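You operate a simulated robot arm through the tools that you are given. There is no shell and no other tool.

The job below is to be done with a simulated robot arm. You get a single attempt, and the scene is never put back.

TASK
Add the sauce and topping on the green card to the clay mortar.
Fine: as many dashes and scoops as the card says; use the blue ladle from slot two; close the bottle; put both back. Set down upright: what you pick out.

Only the result counts: the job must be done as asked and must still hold three seconds after the hand-in. Knocking over, shifting, dropping, spilling or breaking anything else fails it.

THE ROBOT
A 6-joint arm with a two-finger parallel gripper, fixed in place. Base frame: the origin is on the floor under the middle of its stand, x ahead of it, y to its left, z up; the work surface is at about z = 0.78. Lengths are in m, angles in degrees, forces in N, time in s.
It reaches about 1.347 m from its shoulder. Its first joint turns from -166.0 to 166.0 degrees. Payload 3.91 kg.
The TCP is the grasp point between the finger pads, 0.03 m short of the fingertips. In the tool frame z runs along the fingers and y along their closing line. The gripper opens to 0.11 m. The fingers are 0.02 m wide and 0.01 m thick; the gripper's body (0.048 by 0.112 m) begins 0.055 m behind the TCP.
Orientation is that of the tool frame in the base frame, as [roll, pitch, yaw] about the fixed x, y, z axes, in that order (R = Rz(yaw) Ry(pitch) Rx(roll)). With the fingers straight down and closing along the base's y, the tool's x points along the base's -x, its y along +y and its z along -z.

THE INTERFACE
- The arm moves only by the tool servo_tool. Its argument "plan" is a list of rows, each a list of 3 entries, a list of its own where there are three numbers: the shift along the base's x, y, z in mm, then the turn, a rotation vector about the base's x, y, z in rad, then the opening, from 0 (shut) to 1 (fully open). In form: [[[tx, ty, tz], [wx, wy, wz], grip], ...]. A call has 1 to 20 rows; each row shifts and turns the commanded pose from where the row before left it. Rows are played at 5 a second. More than 0.05 m and 8.6 degrees between two rows, or a gripper value outside its range, and nothing of the call is played. A pose out of reach is approached as far as the arm can. The call stops where the force on the tool passes 40 N (or 10 N more than at its start, if that is more) or the arm is blocked; 0.2 s more then pass. The fingers move at their own pace (about 0.108 m/s each) and stop on an object; they squeeze with about 30 N. The grip force told is the motor's: it shows also when the fingers shut on nothing. Time passes only in rows, and 0.2 s behind the last, so rows that do not move let the fingers close. It gives the time, the measured TCP pose, the force on the tool (base axes), the opening and the grip force at its end, in the units of the frame above (readings bear some noise), with the torque about the TCP (base axes, N m) and any sound that the robot's microphone picked up.
- Cameras (640 x 400 px; columns grow to the right, rows downward): "scene" is fixed at [0.0503, 0.6492, 1.6284]; the picture's right is [-0.02, -1.00, 0.00], its down [-0.89, 0.02, -0.46] and it looks along [0.46, -0.01, -0.89] (base axes); focal length 285 px, centre (320, 200). "wrist" rides on the gripper at [0.072, 0.017, -0.103] in the tool frame; the picture's right is [-0.23, 0.97, 0.00], its down [-0.76, -0.18, -0.62] and it looks along [-0.61, -0.14, 0.78] (tool axes); focal length 222 px, centre (320, 200). There is no depth. A picture from a camera that has moved, and an enlarged one, comes with that camera's place and axes in the base frame and with its lens.
- capture(camera): a new picture of that camera. No time passes.
- enlarge(camera, box): a new picture of the part [left, top, right, bottom] of that camera's present view, enlarged. No time passes.
- job_done(): hands the job in; it is judged then, once.

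Nothing tells you positions but the pictures and the camera data. Unless the task says otherwise, let go and move clear before handing in.

The tools are called as name(argument=value, ...) on one line, values as JSON. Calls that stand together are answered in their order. servo_tool: Moves the arm, as the interface text tells. Its arguments: {"type":"object","properties":{"plan":{"type":"array","items":{"type":"array"}}},"required":["plan"]} The other tools are called the same way: capture (camera) takes a picture; enlarge (camera, box) takes an enlarged picture of a part of a camera's view; job_done () hands the job in.

At the start:

```text
time: 0.0
tool_pos: [0.4327, 0.4062, 1.2485]
tool_rot: [-180.0, -0.1, 180.0]
ft_force: [0.0, -0.1, -0.1]
moment: [0.03, 0.0, 0.01]
finger_gap: 0.1099
finger_force: 0.0
```

scene: 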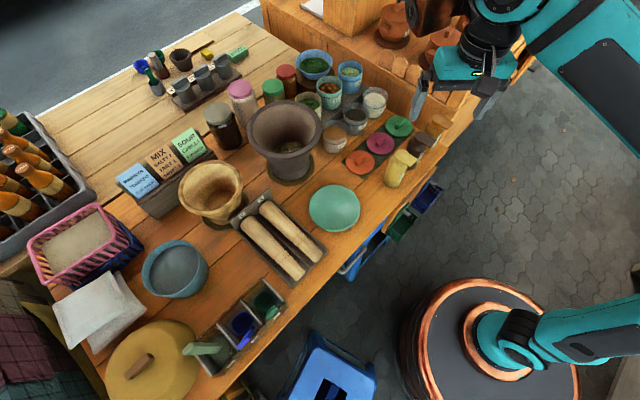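
wrist: 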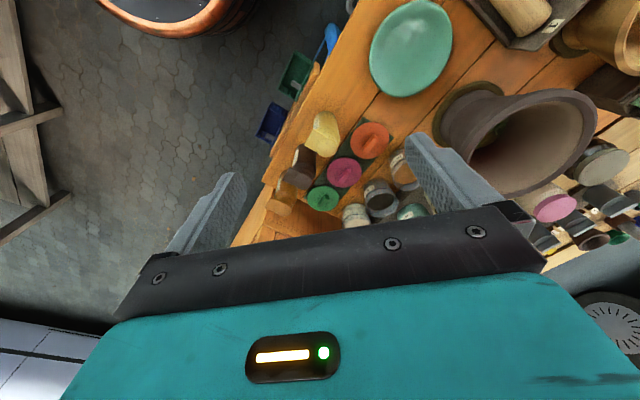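

I see a crowded food-stall table with cards, mortars, ladles in slots, bottles and jars. First I'll enlarge the areas to read the cards and find the tools.

enlarge(camera="scene", box=[100, 110, 228, 190])

enlarge(camera="scene", box=[160, 250, 320, 390])

enlarge(camera="scene", box=[200, 40, 450, 200])

enlarge(camera="scene", box=[120, 35, 260, 125])

enlarge(camera="scene", box=[0, 90, 130, 280])

```text
5.00 times, centred on (164, 150) of scene
camera zoom: at [0.0503, 0.6492, 1.6284], right [-0.02, -1.0, 0.0], down [-0.89, 0.02, -0.46], along [0.46, -0.01, -0.89], focal length 1424 px, centre (1100, 450)
```

zoom: 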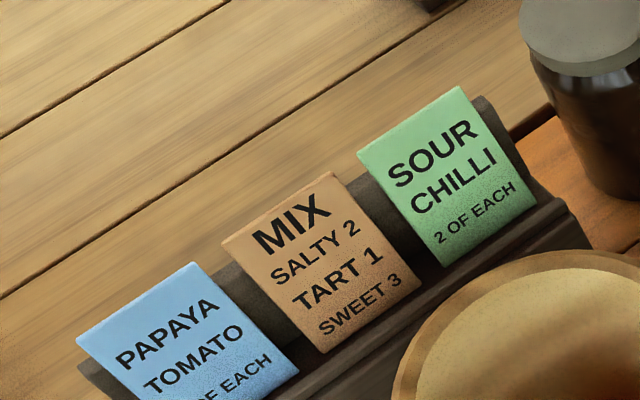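

```text
2.86 times, centred on (240, 320) of scene
camera zoom: at [0.0503, 0.6492, 1.6284], right [-0.02, -1.0, 0.0], down [-0.89, 0.02, -0.46], along [0.46, -0.01, -0.89], focal length 814 px, centre (549, -143)
```

zoom: 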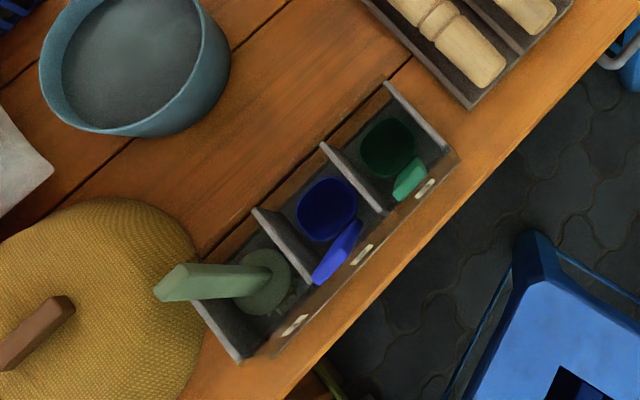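

```text
2.50 times, centred on (325, 120) of scene
camera zoom: at [0.0503, 0.6492, 1.6284], right [-0.02, -1.0, 0.0], down [-0.89, 0.02, -0.46], along [0.46, -0.01, -0.89], focal length 712 px, centre (308, 400)
```

zoom: 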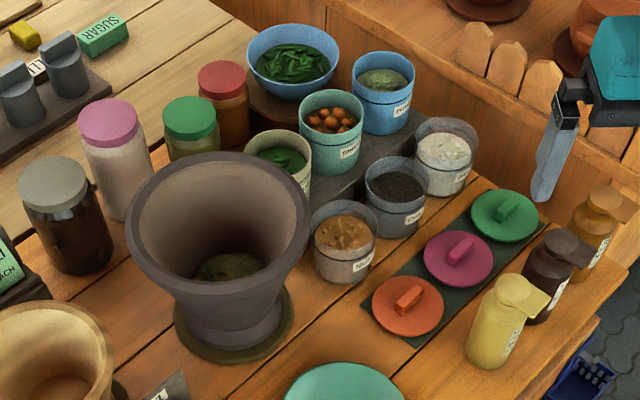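

```text
4.44 times, centred on (190, 80) of scene
camera zoom: at [0.0503, 0.6492, 1.6284], right [-0.02, -1.0, 0.0], down [-0.89, 0.02, -0.46], along [0.46, -0.01, -0.89], focal length 1266 px, centre (898, 733)
```

zoom: 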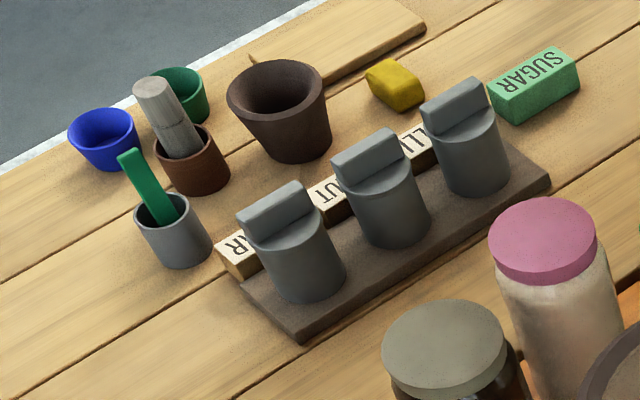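

```text
2.11 times, centred on (65, 185) of scene
camera zoom: at [0.0503, 0.6492, 1.6284], right [-0.02, -1.0, 0.0], down [-0.89, 0.02, -0.46], along [0.46, -0.01, -0.89], focal length 600 px, centre (857, 232)
```

zoom: 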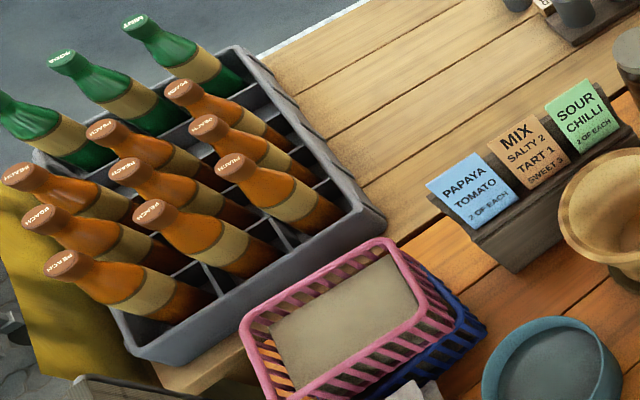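

The green card reads SOUR / CHILLI / 2 OF EACH. Next I'll zoom in on the bottles, tubs, mortars and ladle slots to read their labels.

enlarge(camera="scene", box=[370, 100, 466, 200])

enlarge(camera="scene", box=[310, 70, 406, 160])

enlarge(camera="scene", box=[180, 280, 290, 380])

enlarge(camera="scene", box=[170, 90, 350, 240])

enlarge(camera="wrist", box=[240, 60, 440, 240])

enlarge(camera="scene", box=[160, 55, 250, 115])

```text
4.00 times, centred on (418, 150) of scene
camera zoom: at [0.0503, 0.6492, 1.6284], right [-0.02, -1.0, 0.0], down [-0.89, 0.02, -0.46], along [0.46, -0.01, -0.89], focal length 1140 px, centre (-72, 400)
```

zoom: 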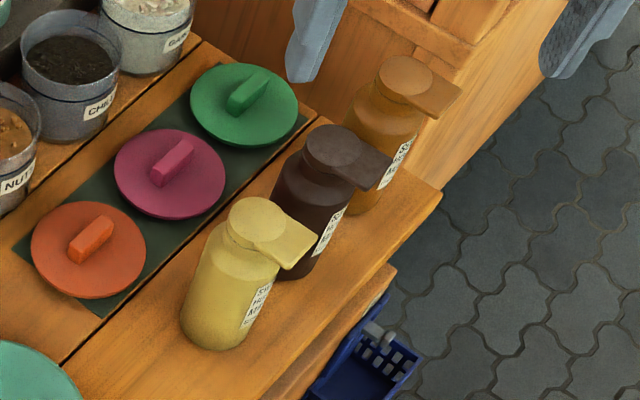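

```text
4.44 times, centred on (358, 115) of scene
camera zoom: at [0.0503, 0.6492, 1.6284], right [-0.02, -1.0, 0.0], down [-0.89, 0.02, -0.46], along [0.46, -0.01, -0.89], focal length 1266 px, centre (151, 578)
```

zoom: 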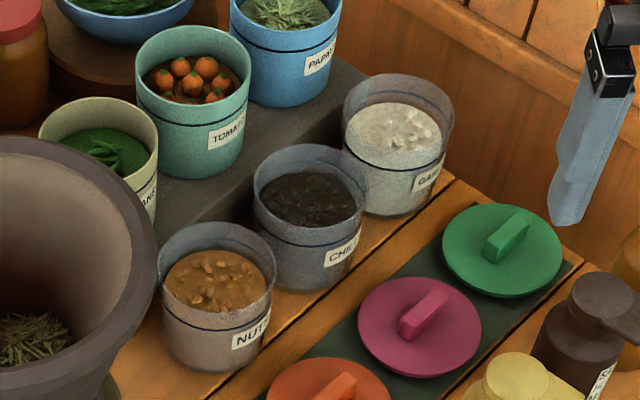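

```text
4.00 times, centred on (235, 330) of scene
camera zoom: at [0.0503, 0.6492, 1.6284], right [-0.02, -1.0, 0.0], down [-0.89, 0.02, -0.46], along [0.46, -0.01, -0.89], focal length 1140 px, centre (660, -320)
```

zoom: 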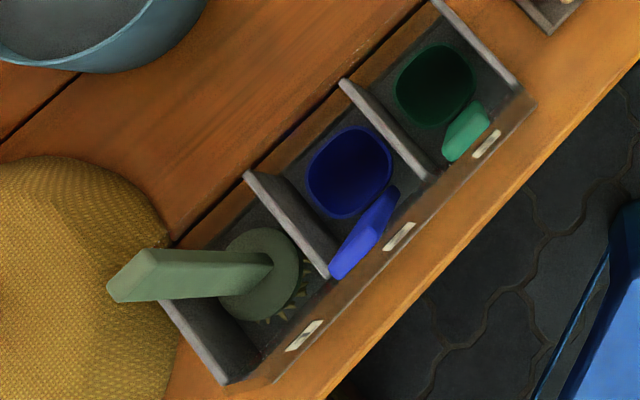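

```text
2.67 times, centred on (260, 165) of scene
camera zoom: at [0.0503, 0.6492, 1.6284], right [-0.02, -1.0, 0.0], down [-0.89, 0.02, -0.46], along [0.46, -0.01, -0.89], focal length 760 px, centre (480, 293)
```

zoom: 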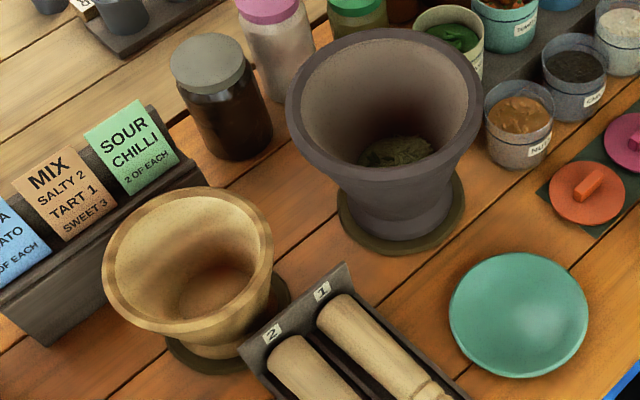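

```text
2.22 times, centred on (340, 150) of wrist
camera zoom: at [0.3602, 0.4223, 1.3525], right [0.23, 0.97, 0.0], down [0.76, -0.18, 0.62], along [0.61, -0.14, -0.78], focal length 494 px, centre (276, 311)
```

zoom: 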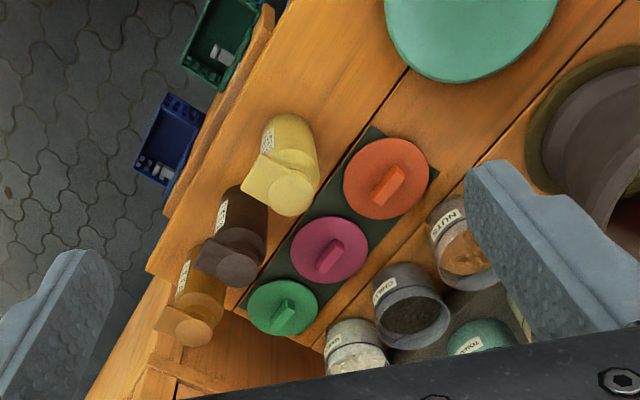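

```text
6.67 times, centred on (205, 85) of scene
camera zoom: at [0.0503, 0.6492, 1.6284], right [-0.02, -1.0, 0.0], down [-0.89, 0.02, -0.46], along [0.46, -0.01, -0.89], focal length 1899 px, centre (1087, 967)
```

zoom: 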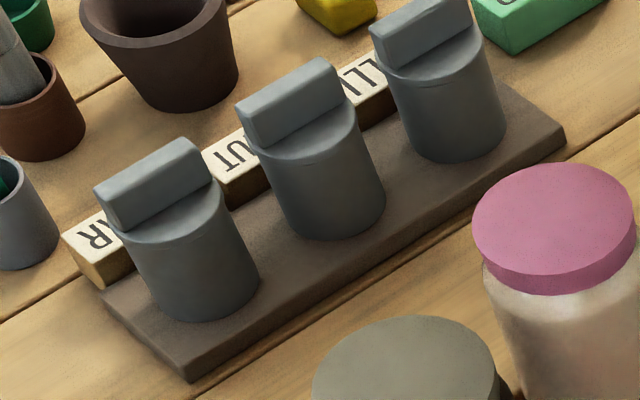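

The tubs read NUTS, CHILLI and GARLIC, and the sauce bottles carry small labels. I'll zoom the wrist view on the bottle labels to find SOUR.

enlarge(camera="wrist", box=[290, 100, 350, 140])

enlarge(camera="wrist", box=[270, 135, 330, 175])

enlarge(camera="wrist", box=[250, 165, 320, 220])

enlarge(camera="scene", box=[405, 130, 445, 160])

enlarge(camera="scene", box=[380, 145, 420, 190])

```text
10.00 times, centred on (320, 120) of wrist
camera zoom: at [0.3602, 0.4223, 1.3525], right [0.23, 0.97, 0.0], down [0.76, -0.18, 0.62], along [0.61, -0.14, -0.78], focal length 2221 px, centre (320, 1000)
```

zoom: 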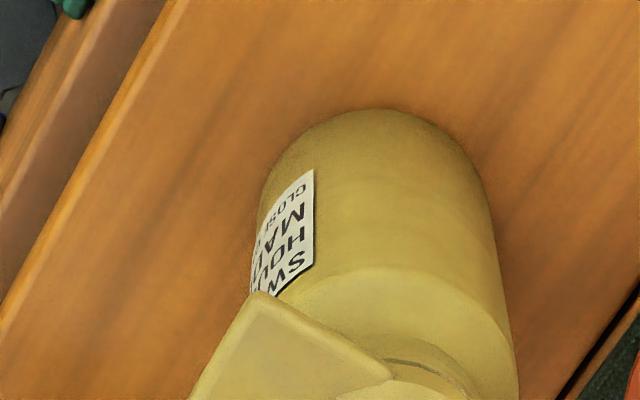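

```text
10.00 times, centred on (300, 155) of wrist
camera zoom: at [0.3602, 0.4223, 1.3525], right [0.23, 0.97, 0.0], down [0.76, -0.18, 0.62], along [0.61, -0.14, -0.78], focal length 2221 px, centre (520, 650)
```

zoom: 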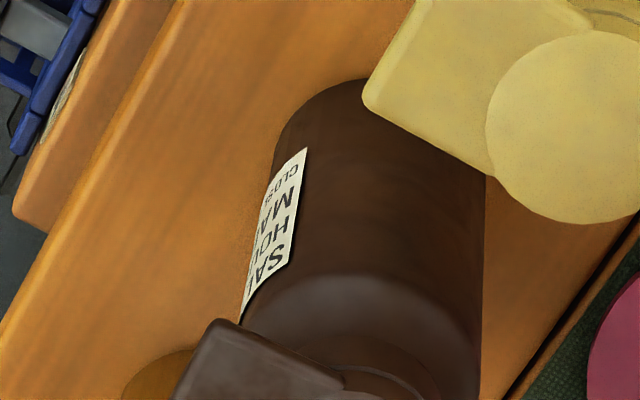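

```text
7.27 times, centred on (285, 192) of wrist
camera zoom: at [0.3602, 0.4223, 1.3525], right [0.23, 0.97, 0.0], down [0.76, -0.18, 0.62], along [0.61, -0.14, -0.78], focal length 1615 px, centre (574, 254)
```

zoom: 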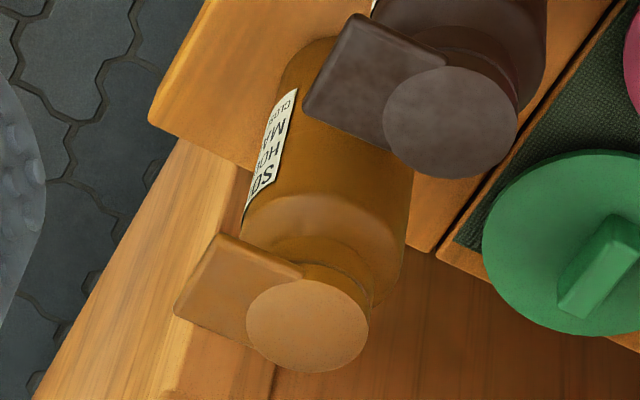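

```text
13.33 times, centred on (425, 145) of scene
camera zoom: at [0.0503, 0.6492, 1.6284], right [-0.02, -1.0, 0.0], down [-0.89, 0.02, -0.46], along [0.46, -0.01, -0.89], focal length 3798 px, centre (-1080, 933)
```

zoom: 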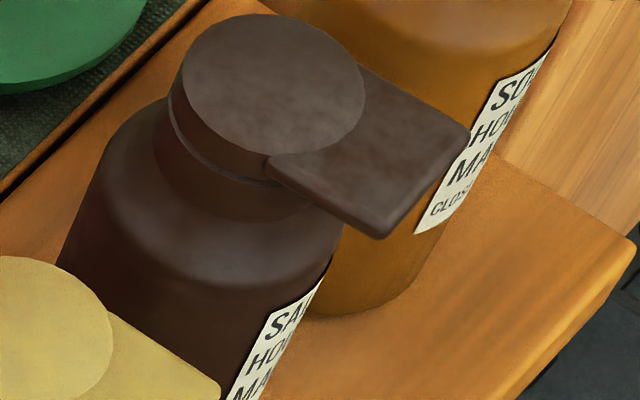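

```text
8.89 times, centred on (400, 168) of scene
camera zoom: at [0.0503, 0.6492, 1.6284], right [-0.02, -1.0, 0.0], down [-0.89, 0.02, -0.46], along [0.46, -0.01, -0.89], focal length 2532 px, centre (-391, 489)
```

zoom: 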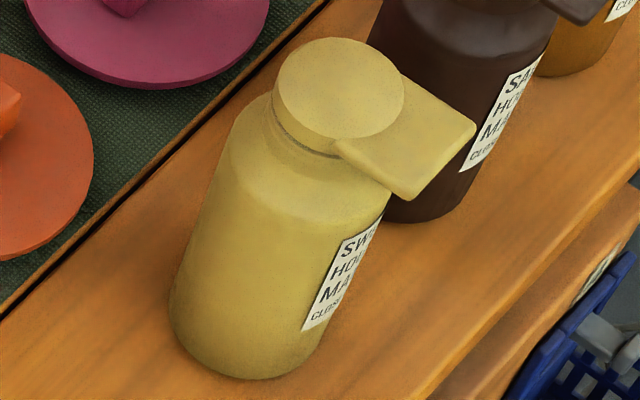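

Yellow is SWEET, brown is SALTY and amber is SOUR, at roughly (0.68, 0.23). I'll swing the wrist camera round to read the SOUR label and look at the cap mechanism.

servo_tool(plan=[[[7, -34, -15], [0, 0, 0.105], 1], [[7, -34, -15], [0, 0, 0.105], 1], [[7, -34, -15], [0, 0, 0.105], 1], [[7, -34, -15], [0, 0, 0.105], 1], [[7, -34, -15], [0, 0, 0.105], 1], [[7, -34, -15], [0, 0, 0.105], 1], [[7, -34, -15], [0, 0, 0.105], 1], [[7, -34, -15], [0, 0, 0.105], 1], [[7, -34, -15], [0, 0, 0.105], 1], [[7, -34, -15], [0, 0, 0.105], 1]])

capture(camera="wrist")

capture(camera="scene")

```text
time: 2.2
tool_pos: [0.5026, 0.0663, 1.1001]
tool_rot: [180.0, 0.1, -119.8]
ft_force: [-0.2, -0.7, 0.2]
moment: [0.0, -0.05, 0.02]
finger_gap: 0.1101
finger_force: 0.0
```

```text
taken
camera wrist: at [0.452, 0.0108, 1.2034], right [-0.73, 0.68, 0.0], down [0.53, 0.57, 0.62], along [0.42, 0.46, -0.78], focal length 222 px, centre (320, 200)
```

wrist: 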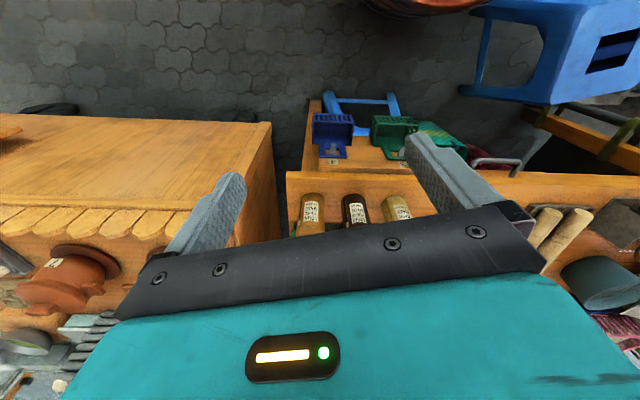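

```text
taken
```

scene: 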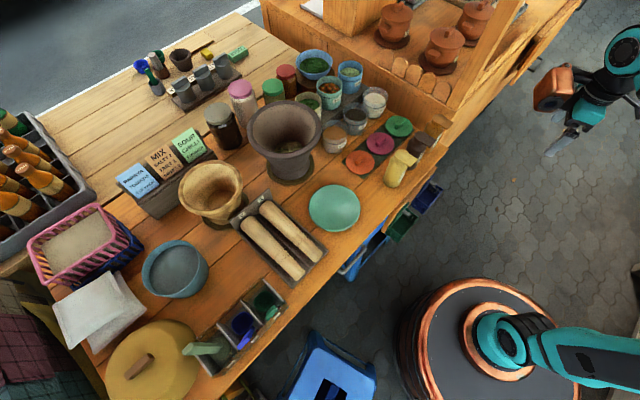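

The labels are visible in the wrist view now, so I'll zoom in on them and on the whole scene of bottles.

enlarge(camera="wrist", box=[285, 185, 345, 240])

enlarge(camera="wrist", box=[330, 185, 420, 235])

enlarge(camera="scene", box=[370, 110, 450, 200])

enlarge(camera="wrist", box=[300, 100, 450, 180])

```text
7.27 times, centred on (315, 212) of wrist
camera zoom: at [0.452, 0.0108, 1.2034], right [-0.73, 0.68, 0.0], down [0.53, 0.57, 0.62], along [0.42, 0.46, -0.78], focal length 1615 px, centre (356, 109)
```

zoom: 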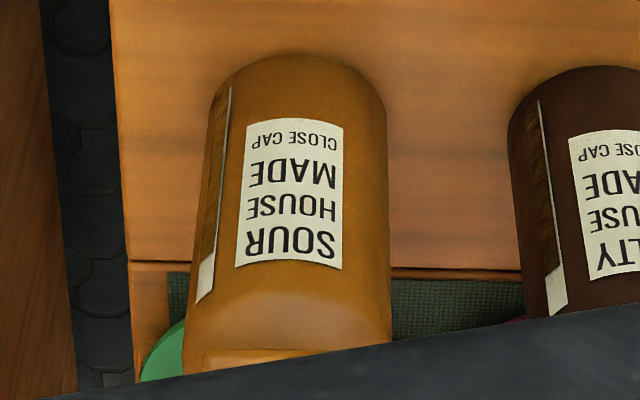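

```text
7.11 times, centred on (375, 210) of wrist
camera zoom: at [0.452, 0.0108, 1.2034], right [-0.73, 0.68, 0.0], down [0.53, 0.57, 0.62], along [0.42, 0.46, -0.78], focal length 1580 px, centre (-71, 129)
```

zoom: 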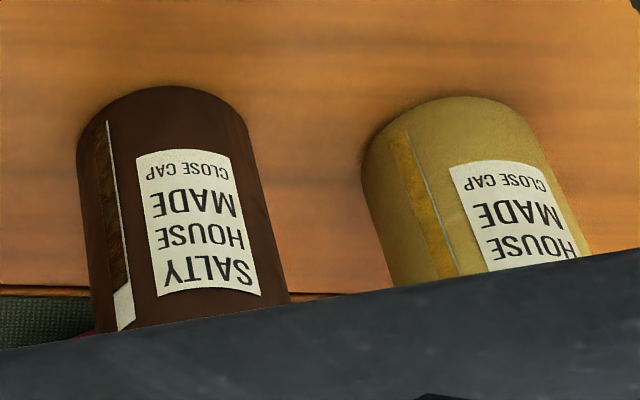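

```text
4.44 times, centred on (410, 155) of scene
camera zoom: at [0.0503, 0.6492, 1.6284], right [-0.02, -1.0, 0.0], down [-0.89, 0.02, -0.46], along [0.46, -0.01, -0.89], focal length 1266 px, centre (-80, 400)
```

zoom: 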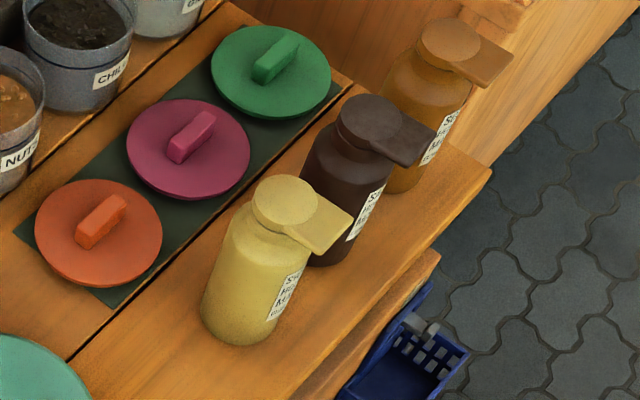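

```text
4.27 times, centred on (375, 140) of wrist
camera zoom: at [0.452, 0.0108, 1.2034], right [-0.73, 0.68, 0.0], down [0.53, 0.57, 0.62], along [0.42, 0.46, -0.78], focal length 948 px, centre (85, 456)
```

zoom: 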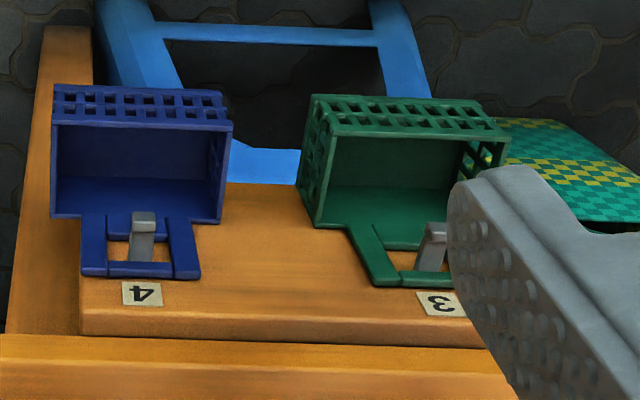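

Amber is confirmed as SOUR ("HOUSE MADE, CLOSE CAP"). I'll tilt the gripper and move in for a lower, closer view of the cap.

servo_tool(plan=[[[29, 22, -10], [0.0909, -0.0525, 0], 1], [[29, 22, -10], [0.0909, -0.0525, 0], 1], [[29, 22, -10], [0.0909, -0.0525, 0], 1], [[29, 22, -10], [0.0909, -0.0525, 0], 1], [[29, 22, -10], [0.0909, -0.0525, 0], 1]])

capture(camera="wrist")

```text
time: 3.4
tool_pos: [0.6487, 0.1748, 1.0531]
tool_rot: [-179.7, 30.2, -119.7]
ft_force: [0.1, -0.5, -0.5]
moment: [-0.03, -0.03, 0.01]
finger_gap: 0.11
finger_force: 0.1
```

```text
taken
camera wrist: at [0.577, 0.0836, 1.1048], right [-0.75, 0.65, 0.11], down [0.32, 0.21, 0.92], along [0.58, 0.73, -0.37], focal length 222 px, centre (320, 200)
```

wrist: 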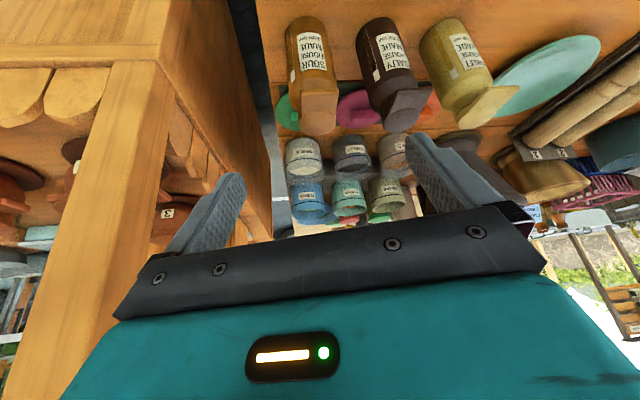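

enlarge(camera="wrist", box=[270, 10, 350, 140])

enlarge(camera="wrist", box=[350, 10, 530, 140])

enlarge(camera="wrist", box=[260, 120, 420, 230])

```text
3.08 times, centred on (310, 75) of wrist
camera zoom: at [0.577, 0.0836, 1.1048], right [-0.75, 0.65, 0.11], down [0.32, 0.21, 0.92], along [0.58, 0.73, -0.37], focal length 684 px, centre (351, 585)
```

zoom: 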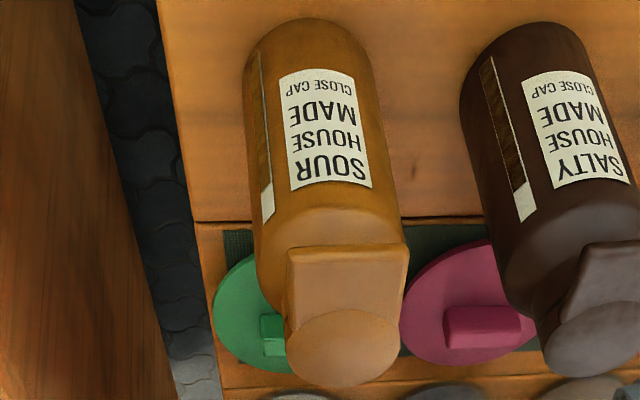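

```text
3.08 times, centred on (440, 75) of wrist
camera zoom: at [0.577, 0.0836, 1.1048], right [-0.75, 0.65, 0.11], down [0.32, 0.21, 0.92], along [0.58, 0.73, -0.37], focal length 684 px, centre (-49, 585)
```

zoom: 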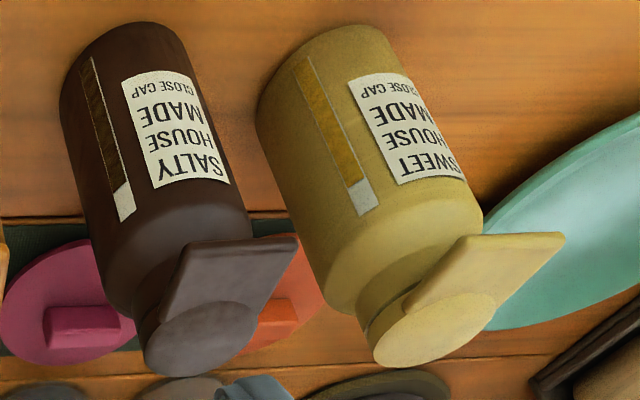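

```text
3.64 times, centred on (340, 175) of wrist
camera zoom: at [0.577, 0.0836, 1.1048], right [-0.75, 0.65, 0.11], down [0.32, 0.21, 0.92], along [0.58, 0.73, -0.37], focal length 808 px, centre (247, 291)
```

zoom: 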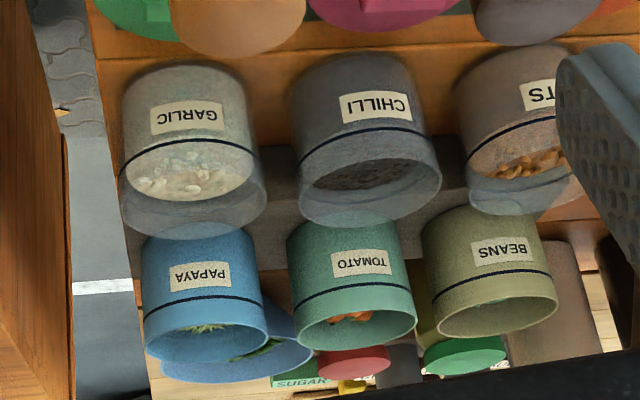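

The tubs read GARLIC, CHILLI, NUTS in the front row and PAPAYA, TOMATO, BEANS in the back row. I want a side view of a cap to understand how it opens, so I'm swinging the camera to look along the bottle row.

servo_tool(plan=[[[-17.1, 22.3, 20], [0, 0, -0.146], 1], [[-17.1, 22.3, 20], [0, 0, -0.146], 1], [[-17.1, 22.3, 20], [0, 0, -0.146], 1], [[-17.1, 22.3, 20], [0, 0, -0.146], 1], [[-17.1, 22.3, 0], [0, 0, -0.146], 1], [[-17.1, 22.3, 0], [0, 0, -0.146], 1], [[-17.1, 22.3, 0], [0, 0, -0.146], 1], [[-17.1, 22.3, -14.4], [0, 0, -0.146], 1], [[-17.1, 22.3, -14.4], [0, 0, -0.146], 1], [[-17.1, 22.3, -14.4], [0, 0, -0.146], 1], [[-17.1, 22.3, -14.4], [0, 0, -0.146], 1], [[-17.1, 22.3, -14.4], [-0.0617, -0.0987, 0], 1], [[-17.1, 22.3, -14.4], [-0.0617, -0.0987, 0], 1], [[-17.1, 22.3, -14.4], [-0.0617, -0.0987, 0], 1]])

capture(camera="wrist")

```text
time: 6.4
tool_pos: [0.407, 0.4869, 1.0283]
tool_rot: [-179.9, 50.2, 148.2]
ft_force: [0.4, -1.3, 0.7]
moment: [0.07, 0.04, 0.01]
finger_gap: 0.11
finger_force: 0.1
```

```text
taken
camera wrist: at [0.3098, 0.5677, 1.0379], right [0.64, 0.75, 0.17], down [-0.09, -0.15, 0.98], along [0.76, -0.64, -0.03], focal length 222 px, centre (320, 200)
```

wrist: 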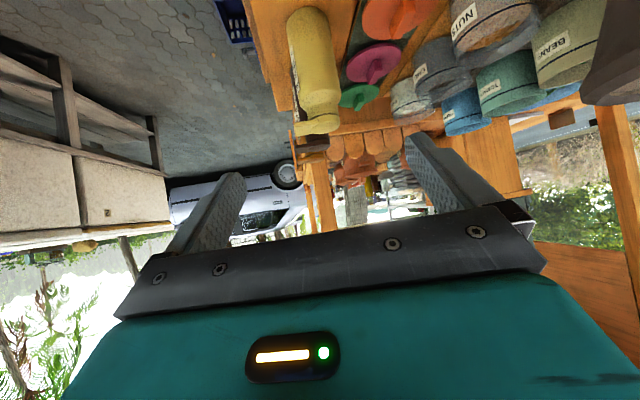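

enlarge(camera="wrist", box=[270, 60, 370, 160])

enlarge(camera="wrist", box=[360, 0, 600, 140])

```text
4.00 times, centred on (320, 110) of wrist
camera zoom: at [0.3098, 0.5677, 1.0379], right [0.64, 0.75, 0.17], down [-0.09, -0.15, 0.98], along [0.76, -0.64, -0.03], focal length 888 px, centre (320, 560)
```

zoom: 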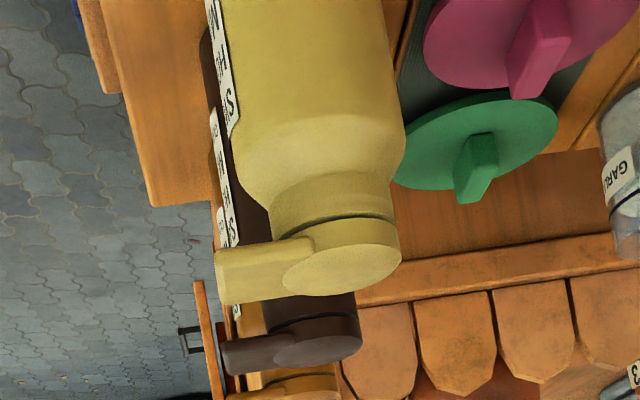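

```text
2.67 times, centred on (480, 70) of wrist
camera zoom: at [0.3098, 0.5677, 1.0379], right [0.64, 0.75, 0.17], down [-0.09, -0.15, 0.98], along [0.76, -0.64, -0.03], focal length 592 px, centre (-107, 547)
```

zoom: 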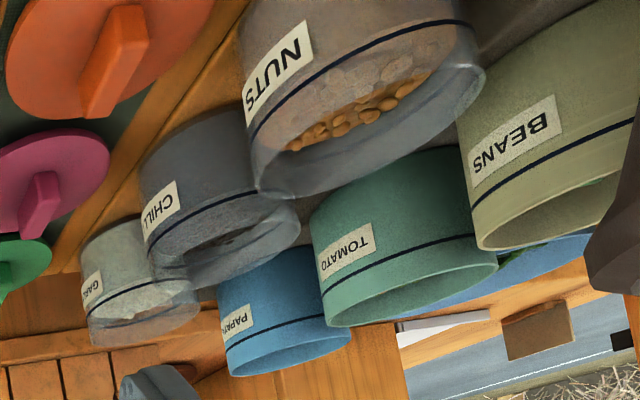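

The cap looks like a lid disc with a thumb tab towards the table edge. I'll zoom further on the seam to find the hinge side.

enlarge(camera="wrist", box=[320, 105, 375, 140])

enlarge(camera="wrist", box=[290, 95, 350, 160])

enlarge(camera="scene", box=[395, 140, 420, 165])

```text
11.43 times, centred on (348, 122) of wrist
camera zoom: at [0.3098, 0.5677, 1.0379], right [0.64, 0.75, 0.17], down [-0.09, -0.15, 0.98], along [0.76, -0.64, -0.03], focal length 2538 px, centre (6, 1086)
```

zoom: 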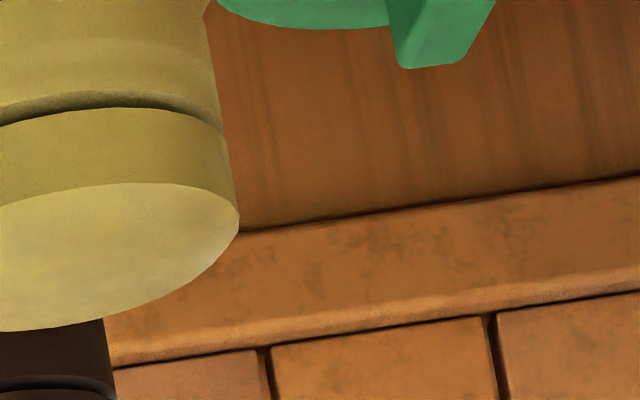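

```text
6.15 times, centred on (320, 128) of wrist
camera zoom: at [0.3098, 0.5677, 1.0379], right [0.64, 0.75, 0.17], down [-0.09, -0.15, 0.98], along [0.76, -0.64, -0.03], focal length 1367 px, centre (320, 646)
```

zoom: 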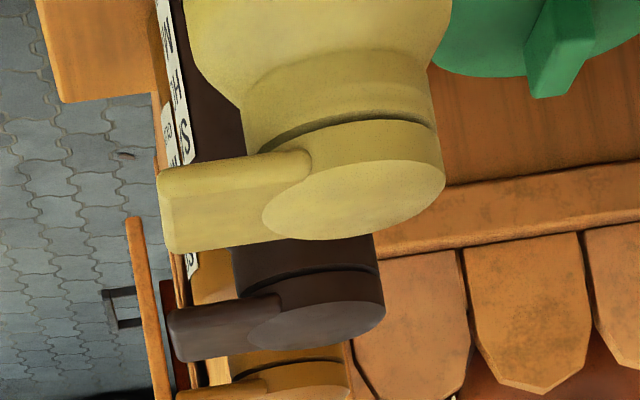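

```text
16.00 times, centred on (408, 152) of scene
camera zoom: at [0.0503, 0.6492, 1.6284], right [-0.02, -1.0, 0.0], down [-0.89, 0.02, -0.46], along [0.46, -0.01, -0.89], focal length 4558 px, centre (-1080, 960)
```

zoom: 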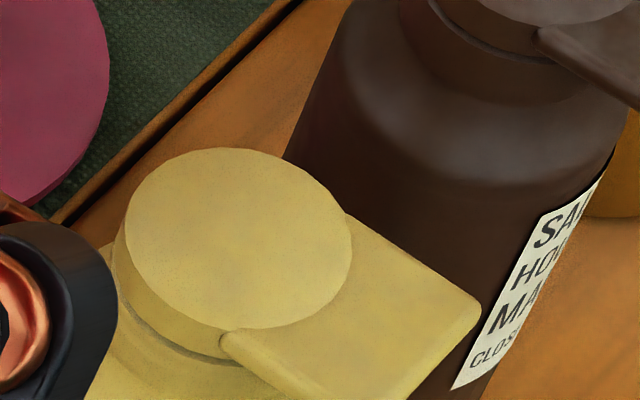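

The cap is a disc lid with a tab, and the hinge isn't visible yet. Before touching anything I'll inspect the ladle rack at roughly (0.11, 0.85).

servo_tool(plan=[[[-24.3, 18, 0], [0, 0, 0.1428], 1], [[-24.3, 18, 0], [0, 0, 0.1428], 1], [[-24.3, 18, 0], [0, 0, 0.1428], 1], [[-24.3, 18, 0], [0, 0, 0.1428], 1], [[-24.3, 18, 0], [0, 0, 0.1428], 1], [[-24.3, 18, 0], [0, 0, 0.1428], 1], [[-24.3, 18, 0], [0, 0, 0.1428], 1], [[-24.3, 18, 0], [0, 0, 0.1428], 1], [[-24.3, 18, 0], [0, 0, 0.1428], 1], [[-24.3, 18, 0], [0, 0, 0.1428], 1], [[-24.3, 18, 0], [0, 0, 0.1428], 1], [[-24.3, 18, 0], [-0.111, 0.0694, 0], 1], [[-24.3, 18, 0], [-0.111, 0.0694, 0], 1], [[-24.3, 18, 0], [-0.111, 0.0694, 0], 1], [[-24.3, 18, 0], [-0.111, 0.0694, 0], 1]])

capture(camera="wrist")

enlarge(camera="wrist", box=[240, 30, 440, 180])

```text
time: 9.6
tool_pos: [0.0406, 0.7568, 1.0297]
tool_rot: [180.0, 20.1, -121.8]
ft_force: [1.1, -0.6, 0.4]
moment: [0.05, 0.04, 0.02]
finger_gap: 0.1101
finger_force: 0.1
```

```text
taken
camera wrist: at [-0.0272, 0.6774, 1.1024], right [-0.72, 0.69, 0.08], down [0.41, 0.33, 0.85], along [0.56, 0.64, -0.53], focal length 222 px, centre (320, 200)
```

wrist: 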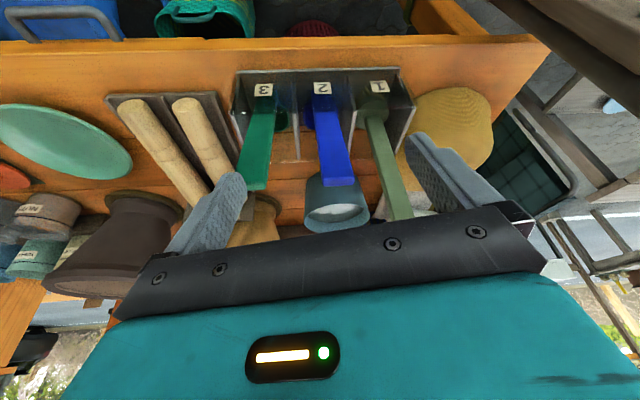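

```text
2.67 times, centred on (340, 105) of wrist
camera zoom: at [-0.0272, 0.6774, 1.1024], right [-0.72, 0.69, 0.08], down [0.41, 0.33, 0.85], along [0.56, 0.64, -0.53], focal length 592 px, centre (267, 453)
```

zoom: 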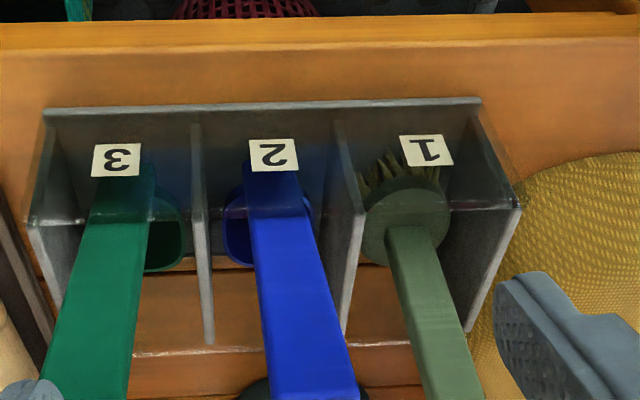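

The rack shows brush = 1, blue ladle = 2, green ladle = 3, with tall handles on the edge side. I'll take a side view to get the ladle's lean and handle height.

servo_tool(plan=[[[0, 0, 40], [0, 0, 0], 1], [[0, 0, 40], [0, 0, 0], 1], [[22, -6, 0], [0, 0, 0.1428], 1], [[22, -6, 0], [0, 0, 0.1428], 1], [[22, -6, 0], [0, 0, 0.1428], 1], [[22, -6, 0], [0, 0, 0.1428], 1], [[22, -6, 0], [0, 0, 0.1428], 1], [[22, -6, 0], [0, 0, 0.1428], 1], [[22, -6, 0], [0, 0, 0.1428], 1], [[22, -6, 0], [0, 0, 0.1428], 1], [[22, -6, 0], [0, 0, 0.1428], 1], [[22, -6, 0], [0, 0, 0.1428], 1], [[22, -6, 0], [0, 0, 0.1428], 1], [[6, -2, -15], [0.077, 0.1233, 0], 1], [[6, -2, -15], [0.077, 0.1233, 0], 1], [[6, -2, -16], [0.077, 0.1233, 0], 1]])

capture(camera="wrist")

enlarge(camera="wrist", box=[200, 40, 420, 200])

```text
time: 13.0
tool_pos: [0.3031, 0.6856, 1.0613]
tool_rot: [-179.8, 45.2, -31.8]
ft_force: [-0.1, -0.4, -0.3]
moment: [0.01, -0.02, 0.0]
finger_gap: 0.1099
finger_force: 0.0
```

```text
taken
camera wrist: at [0.3996, 0.6053, 1.0836], right [-0.65, -0.74, 0.16], down [0.01, 0.2, 0.98], along [-0.76, 0.64, -0.12], focal length 222 px, centre (320, 200)
```

wrist: 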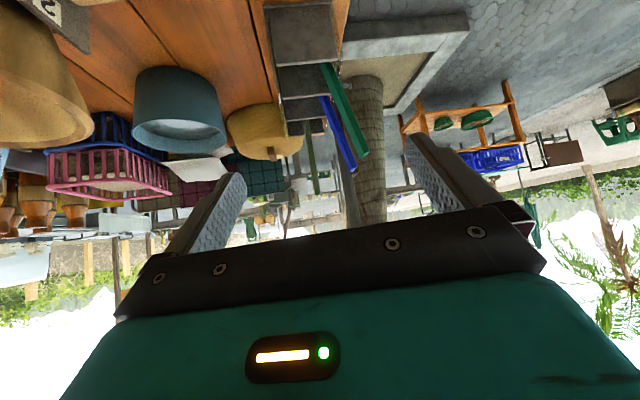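

```text
2.50 times, centred on (310, 120) of wrist
camera zoom: at [0.3996, 0.6053, 1.0836], right [-0.65, -0.74, 0.16], down [0.01, 0.2, 0.98], along [-0.76, 0.64, -0.12], focal length 555 px, centre (345, 400)
```

zoom: 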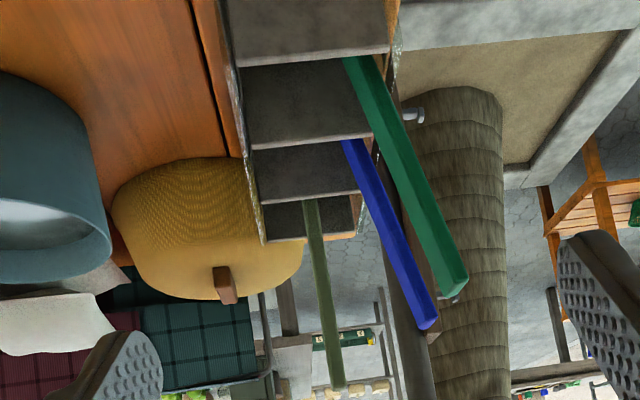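

The blue ladle's handle top is at about (0.062, 0.805, 0.993), leaning some 12° toward the robot. Next I'll go back toward the SOUR bottle and turn the gripper horizontal with its camera on top, to work the cap.

servo_tool(plan=[[[9.2, -30.4, 5.6], [-0.0694, -0.111, 0], 1], [[9.2, -30.4, 5.6], [-0.0694, -0.111, 0], 1], [[9.2, -30.4, 5.6], [-0.0694, -0.111, 0], 1], [[9.2, -30.4, 5.6], [-0.0694, -0.111, 0], 1], [[9.2, -30.4, 5.6], [-0.0694, -0.111, 0], 1], [[9.2, -30.4, 5.6], [-0.0694, -0.111, 0], 1], [[9.2, -30.4, 5.6], [0, 0, 0.1344], 1], [[9.2, -30.4, 5.6], [0, 0, 0.1344], 1], [[9.2, -30.4, 5.6], [0, 0, 0.1344], 1], [[9.2, -30.4, 5.6], [0, 0, 0.1344], 1], [[9.2, -30.4, 5.6], [0, 0, 0.1344], 1], [[9.2, -30.4, 5.6], [0, 0, 0.1344], 1], [[9.2, -30.4, 5.6], [0, 0, 0.1344], 1], [[9.2, -30.4, 5.6], [0, 0, 0.1344], 1], [[9.2, -30.4, 5.6], [0, 0, 0.1344], 1], [[9.2, -30.4, 5.6], [0, 0, 0.1344], 1]])

```text
time: 16.4
tool_pos: [0.3311, 0.3302, 1.1473]
tool_rot: [179.4, 0.0, 43.3]
ft_force: [0.5, 0.3, -0.4]
moment: [-0.02, 0.04, 0.03]
finger_gap: 0.1102
finger_force: 0.2
out of reach, approached as far as the arm can: row 14, 15, 16
```

Rows 14–16 hit a joint limit when turning that way, so I'll unwind the yaw in the other direction. I'll check where the commanded pose ended up as I do it.

servo_tool(plan=[[[0, 0, 0], [0, 0, -0.14], 1], [[0, 0, 0], [0, 0, -0.14], 1], [[0, 0, 0], [0, 0, -0.14], 1], [[0, 0, 0], [0, 0, -0.14], 1], [[0, 0, 0], [0, 0, -0.14], 1]])

```text
time: 17.6
tool_pos: [0.3305, 0.3276, 1.1486]
tool_rot: [-179.9, 0.2, 4.8]
ft_force: [0.1, 0.2, -1.1]
moment: [0.01, -0.01, -0.03]
finger_gap: 0.1102
finger_force: 0.0
```

The command follows the reached pose. Now I'm unwinding to face the bottles (heading ~46°) and moving near the SOUR bottle.

servo_tool(plan=[[[17, -9.3, -4], [0, 0, -0.1425], 1], [[17, -9.3, -4], [0, 0, -0.1425], 1], [[17, -9.3, -4], [0, 0, -0.1425], 1], [[17, -9.3, -4], [0, 0, -0.1425], 1], [[17, -9.3, -4], [0, 0, -0.1425], 1], [[17, -9.3, -4], [0, 0, -0.1425], 1], [[17, -9.3, -4], [0, 0, -0.1425], 1], [[17, -9.3, -4], [0, 0, -0.1425], 1], [[17, -9.3, -4], [0, 0, -0.1425], 1], [[17, -9.3, -4], [0, 0, -0.1425], 1], [[17, -9.3, -4], [0, 0, -0.1425], 1], [[17, -9.3, -4], [0, 0, -0.1425], 1], [[17, -9.3, -4], [0, 0, -0.1425], 1], [[17, -9.3, -4], [0, 0, -0.1425], 1], [[17, -9.3, -4], [0, 0, -0.1425], 1], [[17, -9.3, -4], [0, 0, -0.1425], 1], [[17, -9.3, -4], [0, 0, -0.1425], 1]])

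capture(camera="wrist")

capture(camera="scene")

```text
time: 21.2
tool_pos: [0.6211, 0.1691, 1.0793]
tool_rot: [180.0, 0.1, -133.9]
ft_force: [0.0, 0.1, -0.4]
moment: [0.0, -0.03, 0.01]
finger_gap: 0.1102
finger_force: 0.0
```

```text
taken
camera wrist: at [0.5589, 0.1288, 1.1834], right [-0.55, 0.84, 0.0], down [0.65, 0.43, 0.62], along [0.52, 0.34, -0.78], focal length 222 px, centre (320, 200)
```

wrist: 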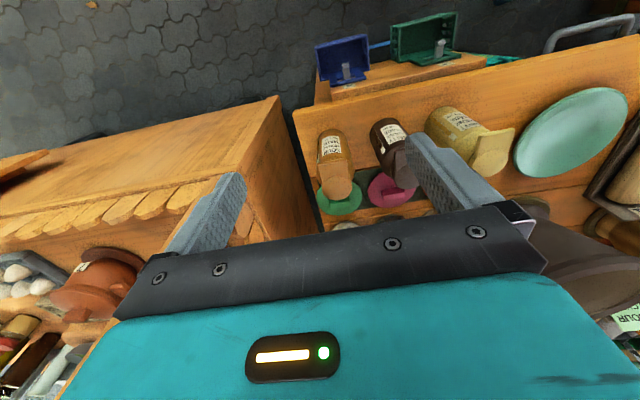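

```text
taken
```

scene: 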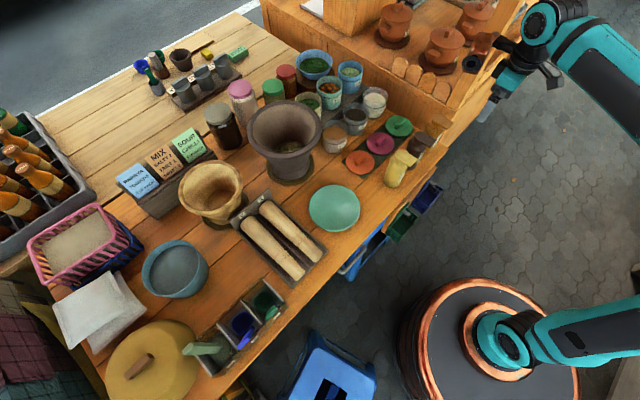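

I want the clearance between the SOUR bottle and the stand on its right, so I'll zoom both views there.

enlarge(camera="scene", box=[380, 60, 500, 180])

enlarge(camera="wrist", box=[230, 80, 450, 240])

```text
3.33 times, centred on (440, 120) of scene
camera zoom: at [0.0503, 0.6492, 1.6284], right [-0.02, -1.0, 0.0], down [-0.89, 0.02, -0.46], along [0.46, -0.01, -0.89], focal length 950 px, centre (-80, 467)
```

zoom: 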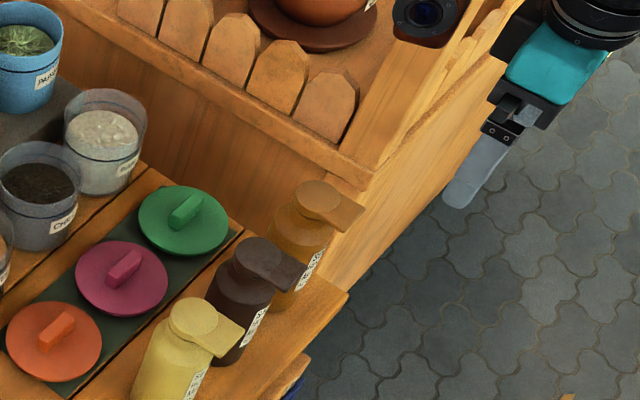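

```text
2.50 times, centred on (340, 160) of wrist
camera zoom: at [0.5589, 0.1288, 1.1834], right [-0.55, 0.84, 0.0], down [0.65, 0.43, 0.62], along [0.52, 0.34, -0.78], focal length 555 px, centre (270, 300)
```

zoom: 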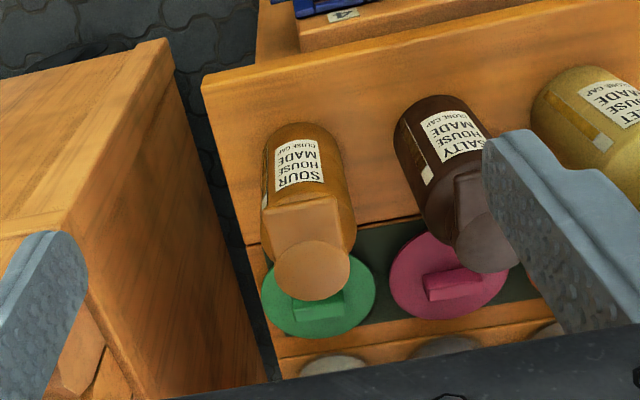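

The stand top sits at about z≈0.80 and is well clear of the bottle. I'll tilt the gripper 25°, position it above the SOUR cap's tab, and half close it to straddle the tab.

servo_tool(plan=[[[16, 17, -12], [0.1048, -0.1008, 0], 0.55], [[16, 17, -12], [0.1048, -0.1008, 0], 0.55], [[16, 17, -13], [0.1048, -0.1008, 0], 0.55], [[0, 0, -12], [0, 0, 0], 0.55], [[0, 0, -12], [0, 0, 0], 0.55], [[0, 0, 0], [0, 0, 0], 0.55]])

capture(camera="wrist")

enlarge(camera="scene", box=[390, 70, 490, 170])

```text
time: 22.6
tool_pos: [0.6694, 0.2221, 1.018]
tool_rot: [-179.9, 25.2, -133.6]
ft_force: [0.9, -0.6, -0.3]
moment: [-0.03, -0.02, 0.02]
finger_gap: 0.0601
finger_force: 0.0
```

```text
taken
camera wrist: at [0.5811, 0.1543, 1.081], right [-0.56, 0.82, 0.09], down [0.42, 0.19, 0.89], along [0.71, 0.54, -0.45], focal length 222 px, centre (320, 200)
```

wrist: 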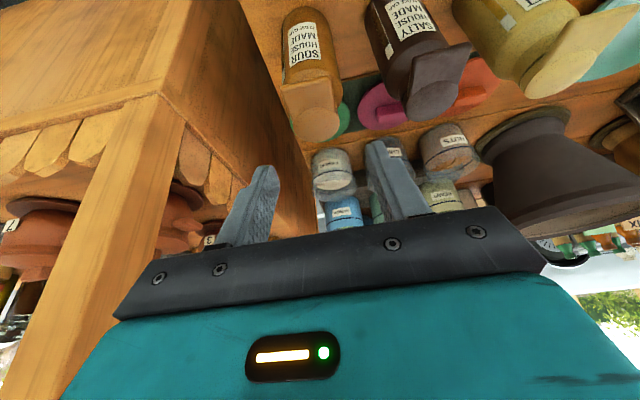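

```text
4.00 times, centred on (440, 120) of scene
camera zoom: at [0.0503, 0.6492, 1.6284], right [-0.02, -1.0, 0.0], down [-0.89, 0.02, -0.46], along [0.46, -0.01, -0.89], focal length 1140 px, centre (-160, 520)
```

zoom: 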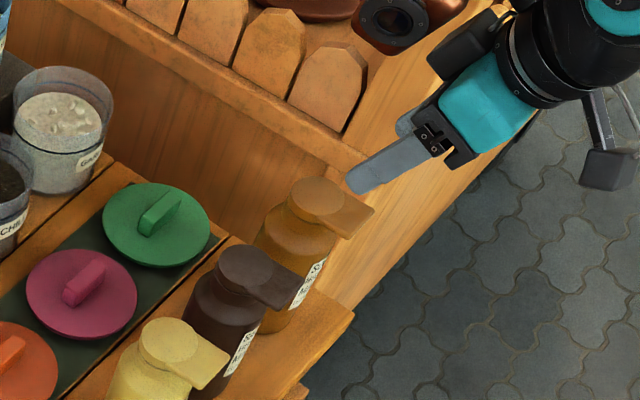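

The finger midline looks aligned with the tab. I'll lower about 73 mm so the fingertips straddle the tab.

servo_tool(plan=[[[0, -1, -15], [0, 0, 0], 0.55], [[0, -1, -15], [0, 0, 0], 0.55], [[0, 0, -15], [0, 0, 0], 0.55], [[0, 0, -15], [0, 0, 0], 0.55], [[0, 0, -9], [0, 0, 0], 0.55], [[0, 0, 0], [0, 0, 0], 0.55]])

capture(camera="wrist")

enlarge(camera="wrist", box=[220, 60, 420, 220])

enlarge(camera="scene", box=[400, 90, 480, 160])

```text
time: 24.0
tool_pos: [0.6673, 0.2192, 0.9496]
tool_rot: [-179.9, 25.2, -133.8]
ft_force: [-0.2, -0.3, -0.2]
moment: [-0.03, -0.02, 0.01]
finger_gap: 0.0607
finger_force: 0.0
```

```text
taken
camera wrist: at [0.5805, 0.1519, 1.0131], right [-0.56, 0.82, 0.09], down [0.42, 0.19, 0.89], along [0.71, 0.54, -0.45], focal length 222 px, centre (320, 200)
```

wrist: 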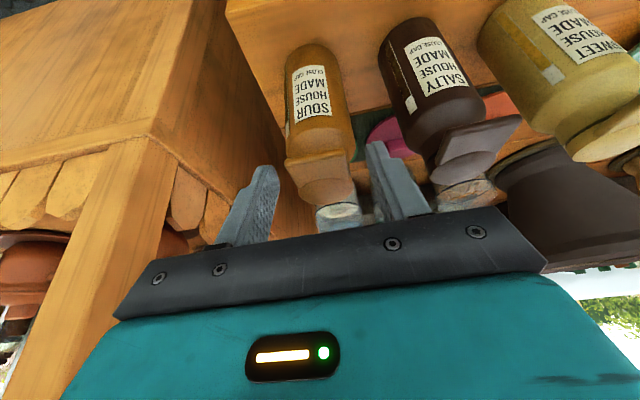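

```text
2.50 times, centred on (320, 140) of wrist
camera zoom: at [0.5805, 0.1519, 1.0131], right [-0.56, 0.82, 0.09], down [0.42, 0.19, 0.89], along [0.71, 0.54, -0.45], focal length 555 px, centre (320, 350)
```

zoom: 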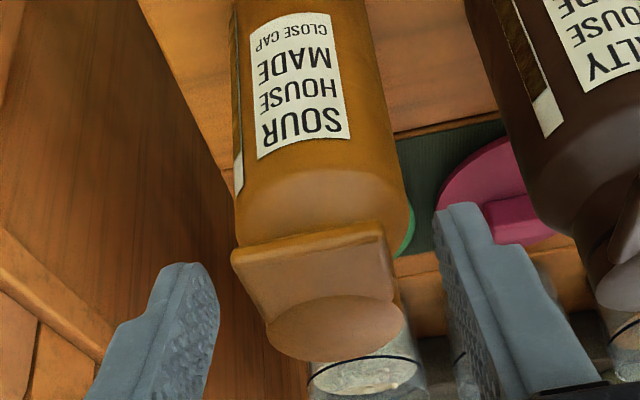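

```text
5.71 times, centred on (440, 125) of scene
camera zoom: at [0.0503, 0.6492, 1.6284], right [-0.02, -1.0, 0.0], down [-0.89, 0.02, -0.46], along [0.46, -0.01, -0.89], focal length 1628 px, centre (-366, 629)
```

zoom: 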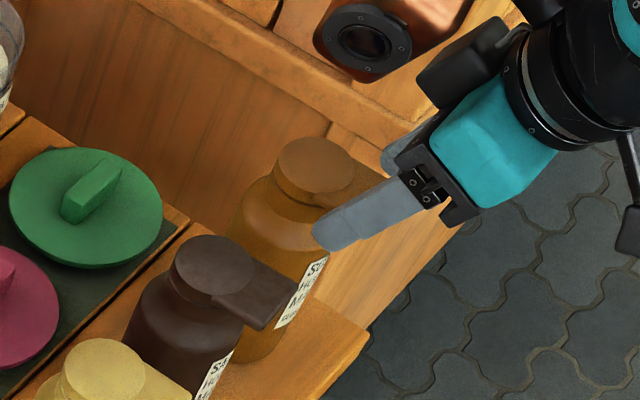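

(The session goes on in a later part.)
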